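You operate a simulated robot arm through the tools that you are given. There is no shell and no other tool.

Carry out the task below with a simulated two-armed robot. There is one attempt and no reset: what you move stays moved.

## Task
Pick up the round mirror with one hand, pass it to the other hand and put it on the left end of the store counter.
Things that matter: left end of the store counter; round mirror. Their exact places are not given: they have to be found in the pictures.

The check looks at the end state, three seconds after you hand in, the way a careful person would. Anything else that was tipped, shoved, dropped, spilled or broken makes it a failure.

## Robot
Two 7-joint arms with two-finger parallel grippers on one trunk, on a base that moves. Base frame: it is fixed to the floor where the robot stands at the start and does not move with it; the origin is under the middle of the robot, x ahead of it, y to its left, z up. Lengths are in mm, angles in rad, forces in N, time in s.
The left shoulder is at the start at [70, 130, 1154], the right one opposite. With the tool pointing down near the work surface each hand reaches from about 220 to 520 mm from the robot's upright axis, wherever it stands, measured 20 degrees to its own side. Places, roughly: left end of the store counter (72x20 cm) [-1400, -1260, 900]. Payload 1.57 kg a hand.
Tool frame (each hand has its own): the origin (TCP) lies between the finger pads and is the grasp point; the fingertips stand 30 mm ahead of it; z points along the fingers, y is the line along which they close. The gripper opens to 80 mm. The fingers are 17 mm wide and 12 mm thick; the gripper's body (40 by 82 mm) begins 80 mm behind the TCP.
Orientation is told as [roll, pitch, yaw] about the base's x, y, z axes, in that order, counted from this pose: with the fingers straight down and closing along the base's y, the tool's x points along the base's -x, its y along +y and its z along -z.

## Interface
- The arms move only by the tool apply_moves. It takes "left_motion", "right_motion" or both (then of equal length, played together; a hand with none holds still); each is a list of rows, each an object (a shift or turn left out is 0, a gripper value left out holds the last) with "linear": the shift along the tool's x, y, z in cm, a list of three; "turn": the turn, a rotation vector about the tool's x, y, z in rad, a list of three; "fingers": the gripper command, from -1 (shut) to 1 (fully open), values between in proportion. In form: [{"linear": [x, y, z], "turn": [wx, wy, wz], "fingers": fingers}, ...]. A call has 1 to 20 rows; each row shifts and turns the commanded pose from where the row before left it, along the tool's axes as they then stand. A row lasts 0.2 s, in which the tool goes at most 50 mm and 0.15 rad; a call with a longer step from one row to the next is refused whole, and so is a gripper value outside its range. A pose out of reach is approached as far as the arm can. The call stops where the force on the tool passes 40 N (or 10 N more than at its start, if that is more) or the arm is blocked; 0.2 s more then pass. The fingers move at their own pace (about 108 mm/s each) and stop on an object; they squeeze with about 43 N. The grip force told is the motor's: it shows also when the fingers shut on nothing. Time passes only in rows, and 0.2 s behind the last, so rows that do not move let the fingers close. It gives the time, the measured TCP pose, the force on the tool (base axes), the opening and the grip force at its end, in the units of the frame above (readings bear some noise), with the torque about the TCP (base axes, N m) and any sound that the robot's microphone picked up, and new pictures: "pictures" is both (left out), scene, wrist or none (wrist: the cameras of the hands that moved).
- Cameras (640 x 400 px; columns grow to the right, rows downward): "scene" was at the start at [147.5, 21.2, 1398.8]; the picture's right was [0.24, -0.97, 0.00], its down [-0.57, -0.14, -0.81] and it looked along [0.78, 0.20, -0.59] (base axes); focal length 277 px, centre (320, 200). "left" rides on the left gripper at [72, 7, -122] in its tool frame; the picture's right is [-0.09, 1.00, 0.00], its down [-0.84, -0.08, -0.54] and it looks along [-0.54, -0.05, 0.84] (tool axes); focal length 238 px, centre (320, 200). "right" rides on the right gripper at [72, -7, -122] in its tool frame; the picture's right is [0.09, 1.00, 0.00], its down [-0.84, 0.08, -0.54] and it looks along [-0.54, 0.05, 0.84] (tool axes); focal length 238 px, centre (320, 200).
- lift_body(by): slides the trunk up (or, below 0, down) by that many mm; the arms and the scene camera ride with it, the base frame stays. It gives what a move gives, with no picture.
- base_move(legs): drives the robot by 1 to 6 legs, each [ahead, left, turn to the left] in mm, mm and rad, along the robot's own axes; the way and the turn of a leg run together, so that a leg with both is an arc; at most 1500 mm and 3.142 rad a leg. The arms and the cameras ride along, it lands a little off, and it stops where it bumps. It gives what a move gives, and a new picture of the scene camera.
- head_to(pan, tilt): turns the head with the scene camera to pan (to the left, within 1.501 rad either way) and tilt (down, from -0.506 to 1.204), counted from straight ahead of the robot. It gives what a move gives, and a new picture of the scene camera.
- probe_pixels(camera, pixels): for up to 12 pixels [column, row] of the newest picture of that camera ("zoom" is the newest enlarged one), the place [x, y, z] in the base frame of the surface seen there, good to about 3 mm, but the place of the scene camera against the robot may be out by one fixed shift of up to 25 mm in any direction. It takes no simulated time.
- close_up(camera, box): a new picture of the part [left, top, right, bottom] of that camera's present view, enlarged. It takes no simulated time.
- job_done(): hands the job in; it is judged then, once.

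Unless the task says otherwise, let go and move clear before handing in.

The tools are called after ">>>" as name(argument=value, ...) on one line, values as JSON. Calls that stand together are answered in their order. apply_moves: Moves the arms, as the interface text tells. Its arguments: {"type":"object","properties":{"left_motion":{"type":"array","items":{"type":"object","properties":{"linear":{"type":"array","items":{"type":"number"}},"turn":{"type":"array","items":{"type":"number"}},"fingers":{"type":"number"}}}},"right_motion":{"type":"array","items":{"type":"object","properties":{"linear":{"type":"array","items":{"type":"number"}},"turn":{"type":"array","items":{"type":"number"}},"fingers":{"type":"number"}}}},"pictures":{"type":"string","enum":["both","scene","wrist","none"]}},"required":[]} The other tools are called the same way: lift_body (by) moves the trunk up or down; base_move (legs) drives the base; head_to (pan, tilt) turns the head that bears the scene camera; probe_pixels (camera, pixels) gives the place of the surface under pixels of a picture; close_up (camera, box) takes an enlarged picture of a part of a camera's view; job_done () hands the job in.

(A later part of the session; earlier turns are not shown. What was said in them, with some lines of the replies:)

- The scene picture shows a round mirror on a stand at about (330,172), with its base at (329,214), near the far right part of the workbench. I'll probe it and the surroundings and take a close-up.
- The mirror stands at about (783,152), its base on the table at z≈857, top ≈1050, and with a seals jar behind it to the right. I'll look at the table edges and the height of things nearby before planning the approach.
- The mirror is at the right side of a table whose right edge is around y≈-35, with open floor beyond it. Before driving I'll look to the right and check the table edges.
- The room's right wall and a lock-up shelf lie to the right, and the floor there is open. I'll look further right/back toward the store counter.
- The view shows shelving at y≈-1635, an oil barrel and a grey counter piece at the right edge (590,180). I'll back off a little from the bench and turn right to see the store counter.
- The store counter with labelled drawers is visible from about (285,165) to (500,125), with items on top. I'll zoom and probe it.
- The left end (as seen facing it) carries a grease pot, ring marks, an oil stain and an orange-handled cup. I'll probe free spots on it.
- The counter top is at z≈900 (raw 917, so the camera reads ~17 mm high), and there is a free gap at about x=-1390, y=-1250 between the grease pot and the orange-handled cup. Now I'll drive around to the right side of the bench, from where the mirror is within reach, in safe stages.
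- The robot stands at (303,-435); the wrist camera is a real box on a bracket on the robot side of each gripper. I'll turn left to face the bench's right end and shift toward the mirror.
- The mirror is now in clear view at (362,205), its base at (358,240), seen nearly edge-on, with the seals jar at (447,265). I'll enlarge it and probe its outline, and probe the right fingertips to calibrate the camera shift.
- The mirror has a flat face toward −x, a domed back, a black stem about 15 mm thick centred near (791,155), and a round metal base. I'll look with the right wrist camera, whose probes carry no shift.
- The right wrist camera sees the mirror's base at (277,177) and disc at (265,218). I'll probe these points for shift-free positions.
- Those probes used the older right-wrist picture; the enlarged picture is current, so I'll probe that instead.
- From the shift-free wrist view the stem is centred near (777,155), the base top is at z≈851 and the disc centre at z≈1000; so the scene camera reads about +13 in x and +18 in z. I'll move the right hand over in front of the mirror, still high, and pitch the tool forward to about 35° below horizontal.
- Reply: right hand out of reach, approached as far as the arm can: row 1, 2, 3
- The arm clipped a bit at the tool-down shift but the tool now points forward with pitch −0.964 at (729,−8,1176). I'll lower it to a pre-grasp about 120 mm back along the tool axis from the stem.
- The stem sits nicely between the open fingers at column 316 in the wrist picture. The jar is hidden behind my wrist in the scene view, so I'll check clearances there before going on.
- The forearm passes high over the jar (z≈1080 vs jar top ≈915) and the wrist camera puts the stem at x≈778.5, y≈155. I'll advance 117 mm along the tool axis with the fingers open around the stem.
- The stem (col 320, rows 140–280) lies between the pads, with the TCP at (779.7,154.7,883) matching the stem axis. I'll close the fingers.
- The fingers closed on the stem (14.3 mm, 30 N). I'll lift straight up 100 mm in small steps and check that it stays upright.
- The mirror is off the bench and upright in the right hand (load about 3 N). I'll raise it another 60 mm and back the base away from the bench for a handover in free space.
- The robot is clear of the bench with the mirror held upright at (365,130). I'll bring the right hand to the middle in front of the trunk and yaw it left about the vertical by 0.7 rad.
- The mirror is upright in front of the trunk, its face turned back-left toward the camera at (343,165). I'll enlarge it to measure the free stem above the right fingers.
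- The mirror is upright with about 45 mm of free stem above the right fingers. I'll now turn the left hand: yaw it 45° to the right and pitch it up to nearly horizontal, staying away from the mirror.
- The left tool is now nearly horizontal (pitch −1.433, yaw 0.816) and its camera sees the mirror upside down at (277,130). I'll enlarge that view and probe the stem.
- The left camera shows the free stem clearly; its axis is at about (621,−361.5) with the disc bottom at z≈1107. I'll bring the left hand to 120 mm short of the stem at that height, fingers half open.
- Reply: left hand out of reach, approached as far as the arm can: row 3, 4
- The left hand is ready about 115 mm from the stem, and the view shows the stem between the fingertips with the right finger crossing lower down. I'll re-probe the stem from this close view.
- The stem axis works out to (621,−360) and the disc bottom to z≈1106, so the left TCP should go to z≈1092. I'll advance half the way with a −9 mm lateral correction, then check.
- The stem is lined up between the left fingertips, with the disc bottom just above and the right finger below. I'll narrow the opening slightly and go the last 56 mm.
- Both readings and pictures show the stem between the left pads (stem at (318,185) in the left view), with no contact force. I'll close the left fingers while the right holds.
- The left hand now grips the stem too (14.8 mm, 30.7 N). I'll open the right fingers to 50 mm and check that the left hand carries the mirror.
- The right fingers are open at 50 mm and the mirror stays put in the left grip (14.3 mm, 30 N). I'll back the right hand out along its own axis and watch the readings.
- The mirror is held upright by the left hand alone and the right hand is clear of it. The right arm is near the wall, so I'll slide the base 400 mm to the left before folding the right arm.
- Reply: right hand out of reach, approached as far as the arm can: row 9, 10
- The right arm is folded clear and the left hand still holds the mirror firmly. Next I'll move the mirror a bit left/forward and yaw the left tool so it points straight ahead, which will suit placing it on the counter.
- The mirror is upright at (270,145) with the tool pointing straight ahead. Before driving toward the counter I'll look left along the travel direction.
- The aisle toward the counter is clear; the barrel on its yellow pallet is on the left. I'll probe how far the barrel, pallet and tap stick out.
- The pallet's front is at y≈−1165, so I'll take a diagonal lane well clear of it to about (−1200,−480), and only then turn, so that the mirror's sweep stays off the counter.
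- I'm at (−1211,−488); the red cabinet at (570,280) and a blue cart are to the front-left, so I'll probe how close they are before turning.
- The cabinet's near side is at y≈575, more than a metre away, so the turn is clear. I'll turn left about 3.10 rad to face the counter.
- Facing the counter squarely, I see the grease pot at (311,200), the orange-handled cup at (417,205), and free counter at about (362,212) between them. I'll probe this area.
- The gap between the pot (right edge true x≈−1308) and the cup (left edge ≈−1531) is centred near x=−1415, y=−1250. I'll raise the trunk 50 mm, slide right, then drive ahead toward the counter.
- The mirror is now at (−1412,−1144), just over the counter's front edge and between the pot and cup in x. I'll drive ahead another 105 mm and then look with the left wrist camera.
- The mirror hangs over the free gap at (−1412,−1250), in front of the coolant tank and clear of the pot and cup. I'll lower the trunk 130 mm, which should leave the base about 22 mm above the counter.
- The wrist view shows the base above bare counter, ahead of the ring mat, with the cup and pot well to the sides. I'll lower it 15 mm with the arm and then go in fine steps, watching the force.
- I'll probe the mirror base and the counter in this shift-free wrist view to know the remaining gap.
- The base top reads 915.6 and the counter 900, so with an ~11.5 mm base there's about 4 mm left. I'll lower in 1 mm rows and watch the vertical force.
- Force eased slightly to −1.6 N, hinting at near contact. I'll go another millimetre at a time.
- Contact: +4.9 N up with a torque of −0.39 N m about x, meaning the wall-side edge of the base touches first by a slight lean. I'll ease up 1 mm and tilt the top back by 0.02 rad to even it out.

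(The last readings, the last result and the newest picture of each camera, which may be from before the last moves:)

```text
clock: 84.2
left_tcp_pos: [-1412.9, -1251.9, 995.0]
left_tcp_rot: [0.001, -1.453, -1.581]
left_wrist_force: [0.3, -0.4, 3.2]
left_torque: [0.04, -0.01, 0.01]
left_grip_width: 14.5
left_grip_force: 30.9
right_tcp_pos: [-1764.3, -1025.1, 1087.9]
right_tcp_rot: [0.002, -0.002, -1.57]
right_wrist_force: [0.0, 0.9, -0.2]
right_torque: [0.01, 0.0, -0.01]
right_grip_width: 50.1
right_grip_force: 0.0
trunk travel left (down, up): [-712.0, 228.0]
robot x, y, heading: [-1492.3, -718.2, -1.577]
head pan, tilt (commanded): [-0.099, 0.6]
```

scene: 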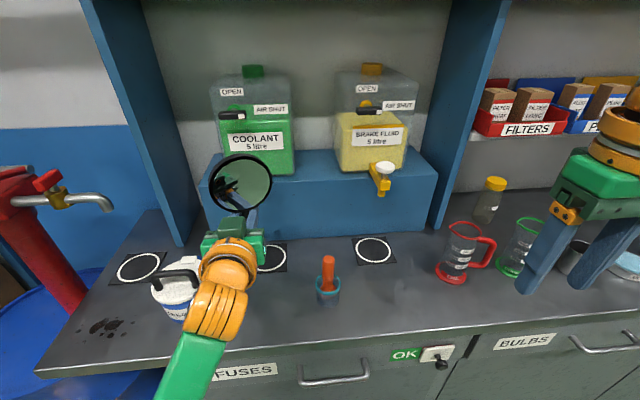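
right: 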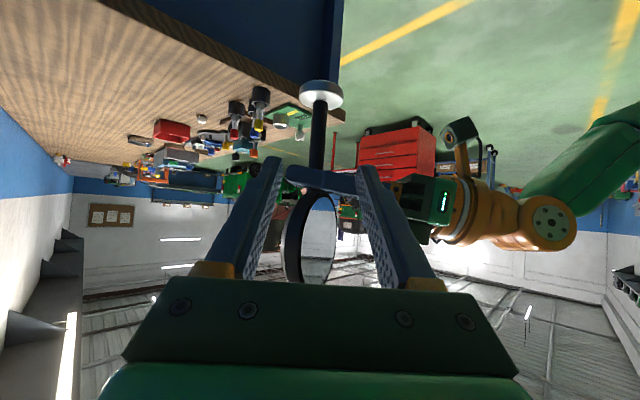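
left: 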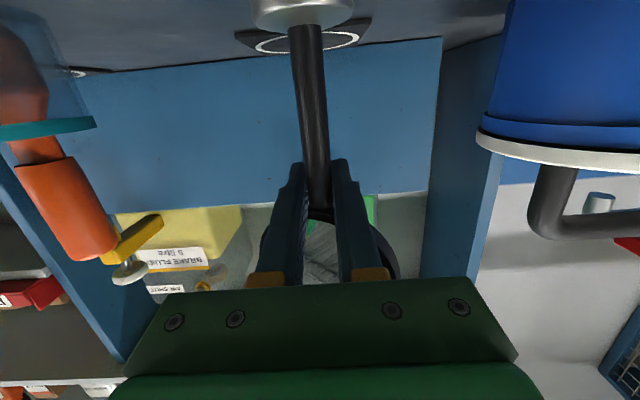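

Now the torque is nearly zero (0.04 N m) with 3.2 N upward, so the base stands flat. I'll open the left fingers.

>>> apply_moves(left_motion=[{"fingers": -0.5}, {"fingers": -0.3}, {"fingers": 0.1}, {"fingers": 0.3}, {"fingers": 0.3}], pictures="both")

>>> close_up(camera="scene", box=[160, 120, 380, 300])

```text
clock: 85.3
left_tcp_pos: [-1412.1, -1253.3, 994.1]
left_tcp_rot: [-0.002, -1.45, -1.58]
left_wrist_force: [-0.2, -0.7, 0.2]
left_torque: [0.03, -0.01, 0.0]
left_grip_width: 52.1
left_grip_force: 0.1
right_tcp_pos: [-1763.9, -1025.7, 1087.4]
right_tcp_rot: [0.001, 0.0, -1.571]
right_wrist_force: [-0.3, 0.8, 0.0]
right_torque: [-0.01, 0.02, -0.01]
right_grip_width: 50.0
right_grip_force: 0.1
trunk travel left (down, up): [-712.0, 228.0]
robot x, y, heading: [-1496.3, -718.8, -1.572]
head pan, tilt (commanded): [-0.099, 0.6]
```

scene: 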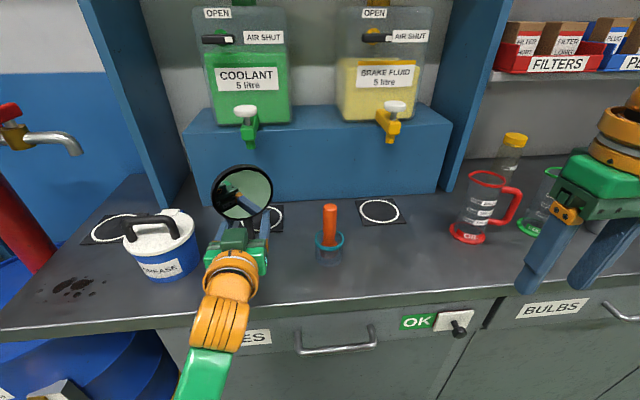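
left: 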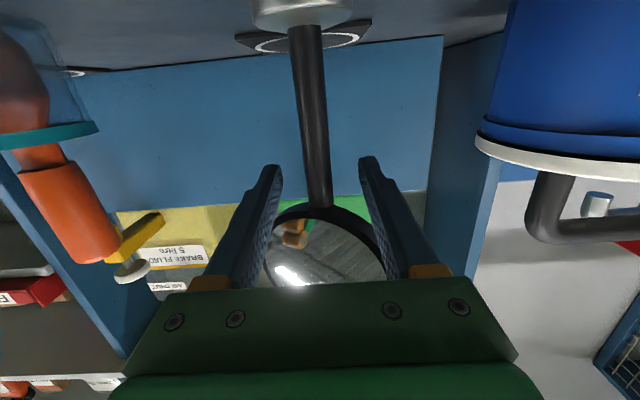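

```text
2.22 times, centred on (270, 210) of scene
```

zoom: 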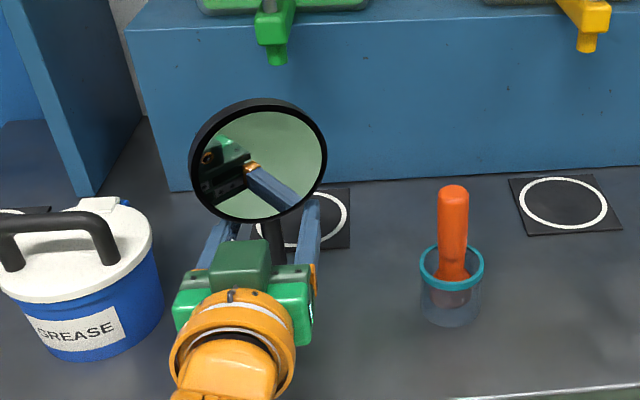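

The fingers are open at 52 mm with no force, and the mirror stands by itself. I'll withdraw the left hand straight back horizontally.

>>> apply_moves(left_motion=[{"linear": [0.12, 0, -0.99], "fingers": 0.3}, {"linear": [0.18, 0, -1.49]}, {"linear": [0.24, 0, -1.98]}, {"linear": [0.24, 0, -1.98]}, {"linear": [0.3, 0, -2.48]}, {"linear": [0.36, 0, -2.98]}], pictures="both")

>>> close_up(camera="scene", box=[160, 120, 380, 300])

```text
clock: 86.8
left_tcp_pos: [-1411.7, -1132.4, 995.8]
left_tcp_rot: [0.044, -1.456, -1.623]
left_wrist_force: [0.4, 0.0, 0.0]
left_torque: [0.03, 0.0, -0.01]
left_grip_width: 52.1
left_grip_force: 0.1
right_tcp_pos: [-1764.4, -1023.6, 1087.4]
right_tcp_rot: [0.001, -0.002, -1.569]
right_wrist_force: [-0.3, 1.0, 0.2]
right_torque: [0.03, 0.02, 0.0]
right_grip_width: 50.0
right_grip_force: 0.2
trunk travel left (down, up): [-712.0, 228.0]
robot x, y, heading: [-1490.4, -720.9, -1.575]
head pan, tilt (commanded): [-0.099, 0.6]
```

scene: 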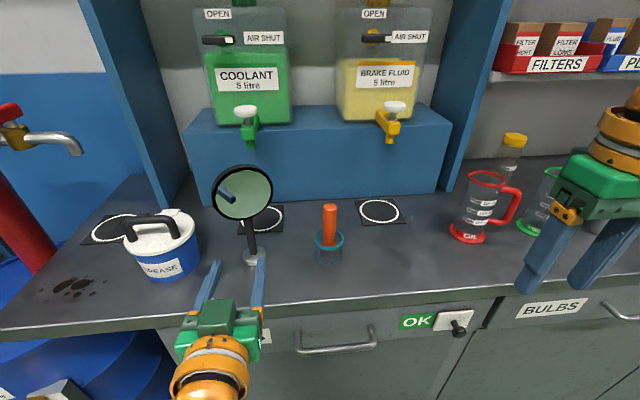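
left: 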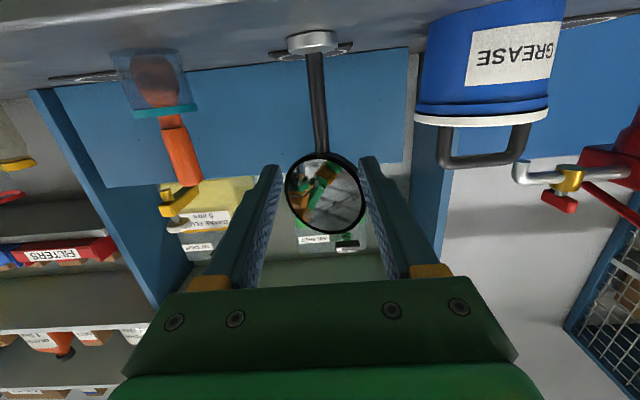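

```text
2.22 times, centred on (270, 210) of scene
```

zoom: 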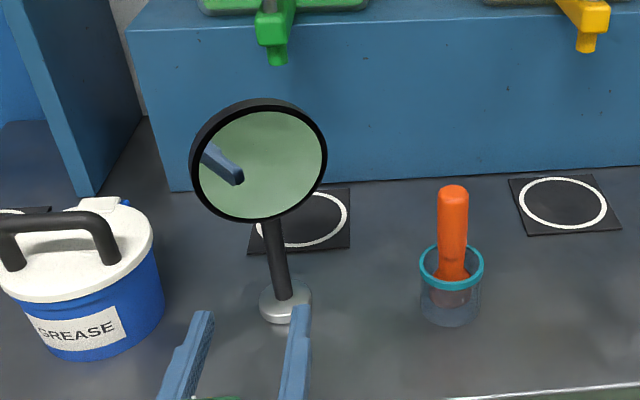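

The mirror stands upright by itself on the counter, with the pot, cup and mats untouched. I'll back the base straight away from the counter and take a last look.

>>> base_move(legs=[[-300, 0, 0]])

>>> head_to(pan=0.1, tilt=0.5)

>>> close_up(camera="scene", box=[220, 100, 420, 280])

```text
clock: 88.8
left_tcp_pos: [-1411.5, -830.1, 994.4]
left_tcp_rot: [0.034, -1.451, -1.617]
left_wrist_force: [-0.3, -0.9, 0.5]
left_torque: [0.03, 0.02, -0.02]
left_grip_width: 52.1
left_grip_force: 0.0
right_tcp_pos: [-1763.5, -722.0, 1088.2]
right_tcp_rot: [0.002, 0.001, -1.572]
right_wrist_force: [-0.6, -0.1, 0.5]
right_torque: [0.01, 0.0, 0.02]
right_grip_width: 50.2
right_grip_force: 0.0
trunk travel left (down, up): [-712.0, 228.0]
robot x, y, heading: [-1488.8, -416.6, -1.58]
head pan, tilt (commanded): [-0.099, 0.6]
```

scene: 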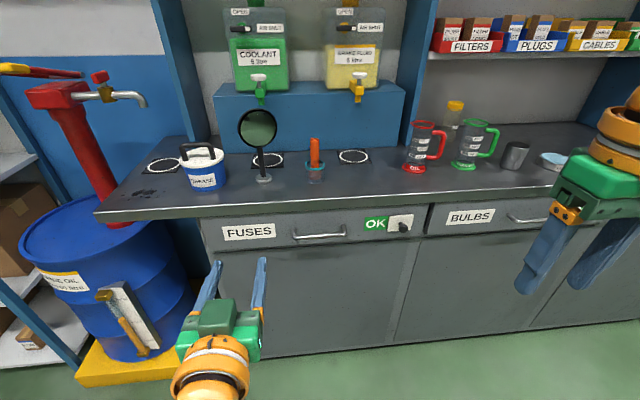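

```text
clock: 89.5
left_tcp_pos: [-1411.6, -829.3, 994.3]
left_tcp_rot: [0.05, -1.452, -1.633]
left_wrist_force: [-0.3, -0.2, 1.0]
left_torque: [0.02, 0.02, 0.01]
left_grip_width: 52.2
left_grip_force: 0.1
right_tcp_pos: [-1763.5, -720.3, 1087.9]
right_tcp_rot: [0.002, -0.002, -1.572]
right_wrist_force: [-0.3, 0.7, -0.6]
right_torque: [0.04, -0.02, 0.0]
right_grip_width: 50.0
right_grip_force: 0.0
trunk travel left (down, up): [-712.0, 228.0]
robot x, y, heading: [-1491.9, -417.1, -1.569]
head pan, tilt (commanded): [0.099, 0.499]
```

scene: 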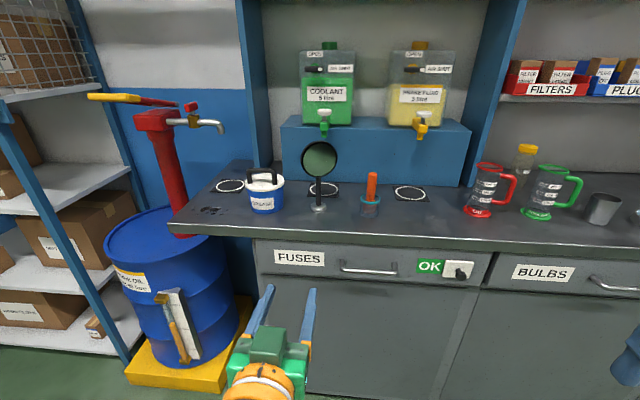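

```text
2.22 times, centred on (320, 190) of scene
```

zoom: 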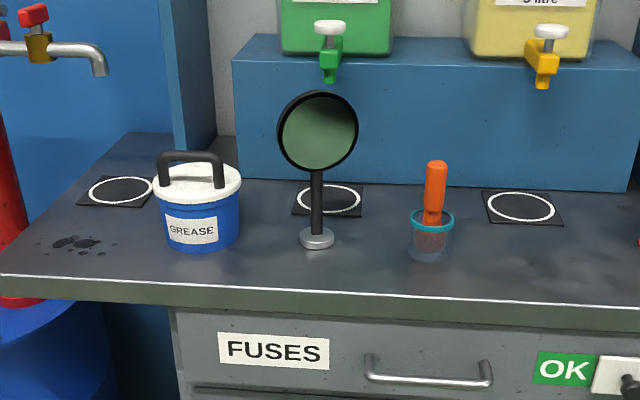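

The mirror stands upright at (318,205) on the left end of the counter between the grease pot and the cup. Nothing else has moved and both hands are empty and clear, so I'm handing in the job.

>>> job_done()

```text
The job is handed in.
```

The round mirror now stands upright on the left end of the store counter, in the free gap between the grease pot and the orange-handled cup. Its position is about (-1412, -1253), close to the centre of the target area.

I picked it up by the stem with the right hand and passed it to the left hand in open floor space. The left hand then set it down flat on the counter. In the last pictures the pot, the cup, the mats and the rest of the counter look undisturbed. Both hands are empty and clear, and the robot has backed away from the counter. I have handed the job in; no result of the check has come back.
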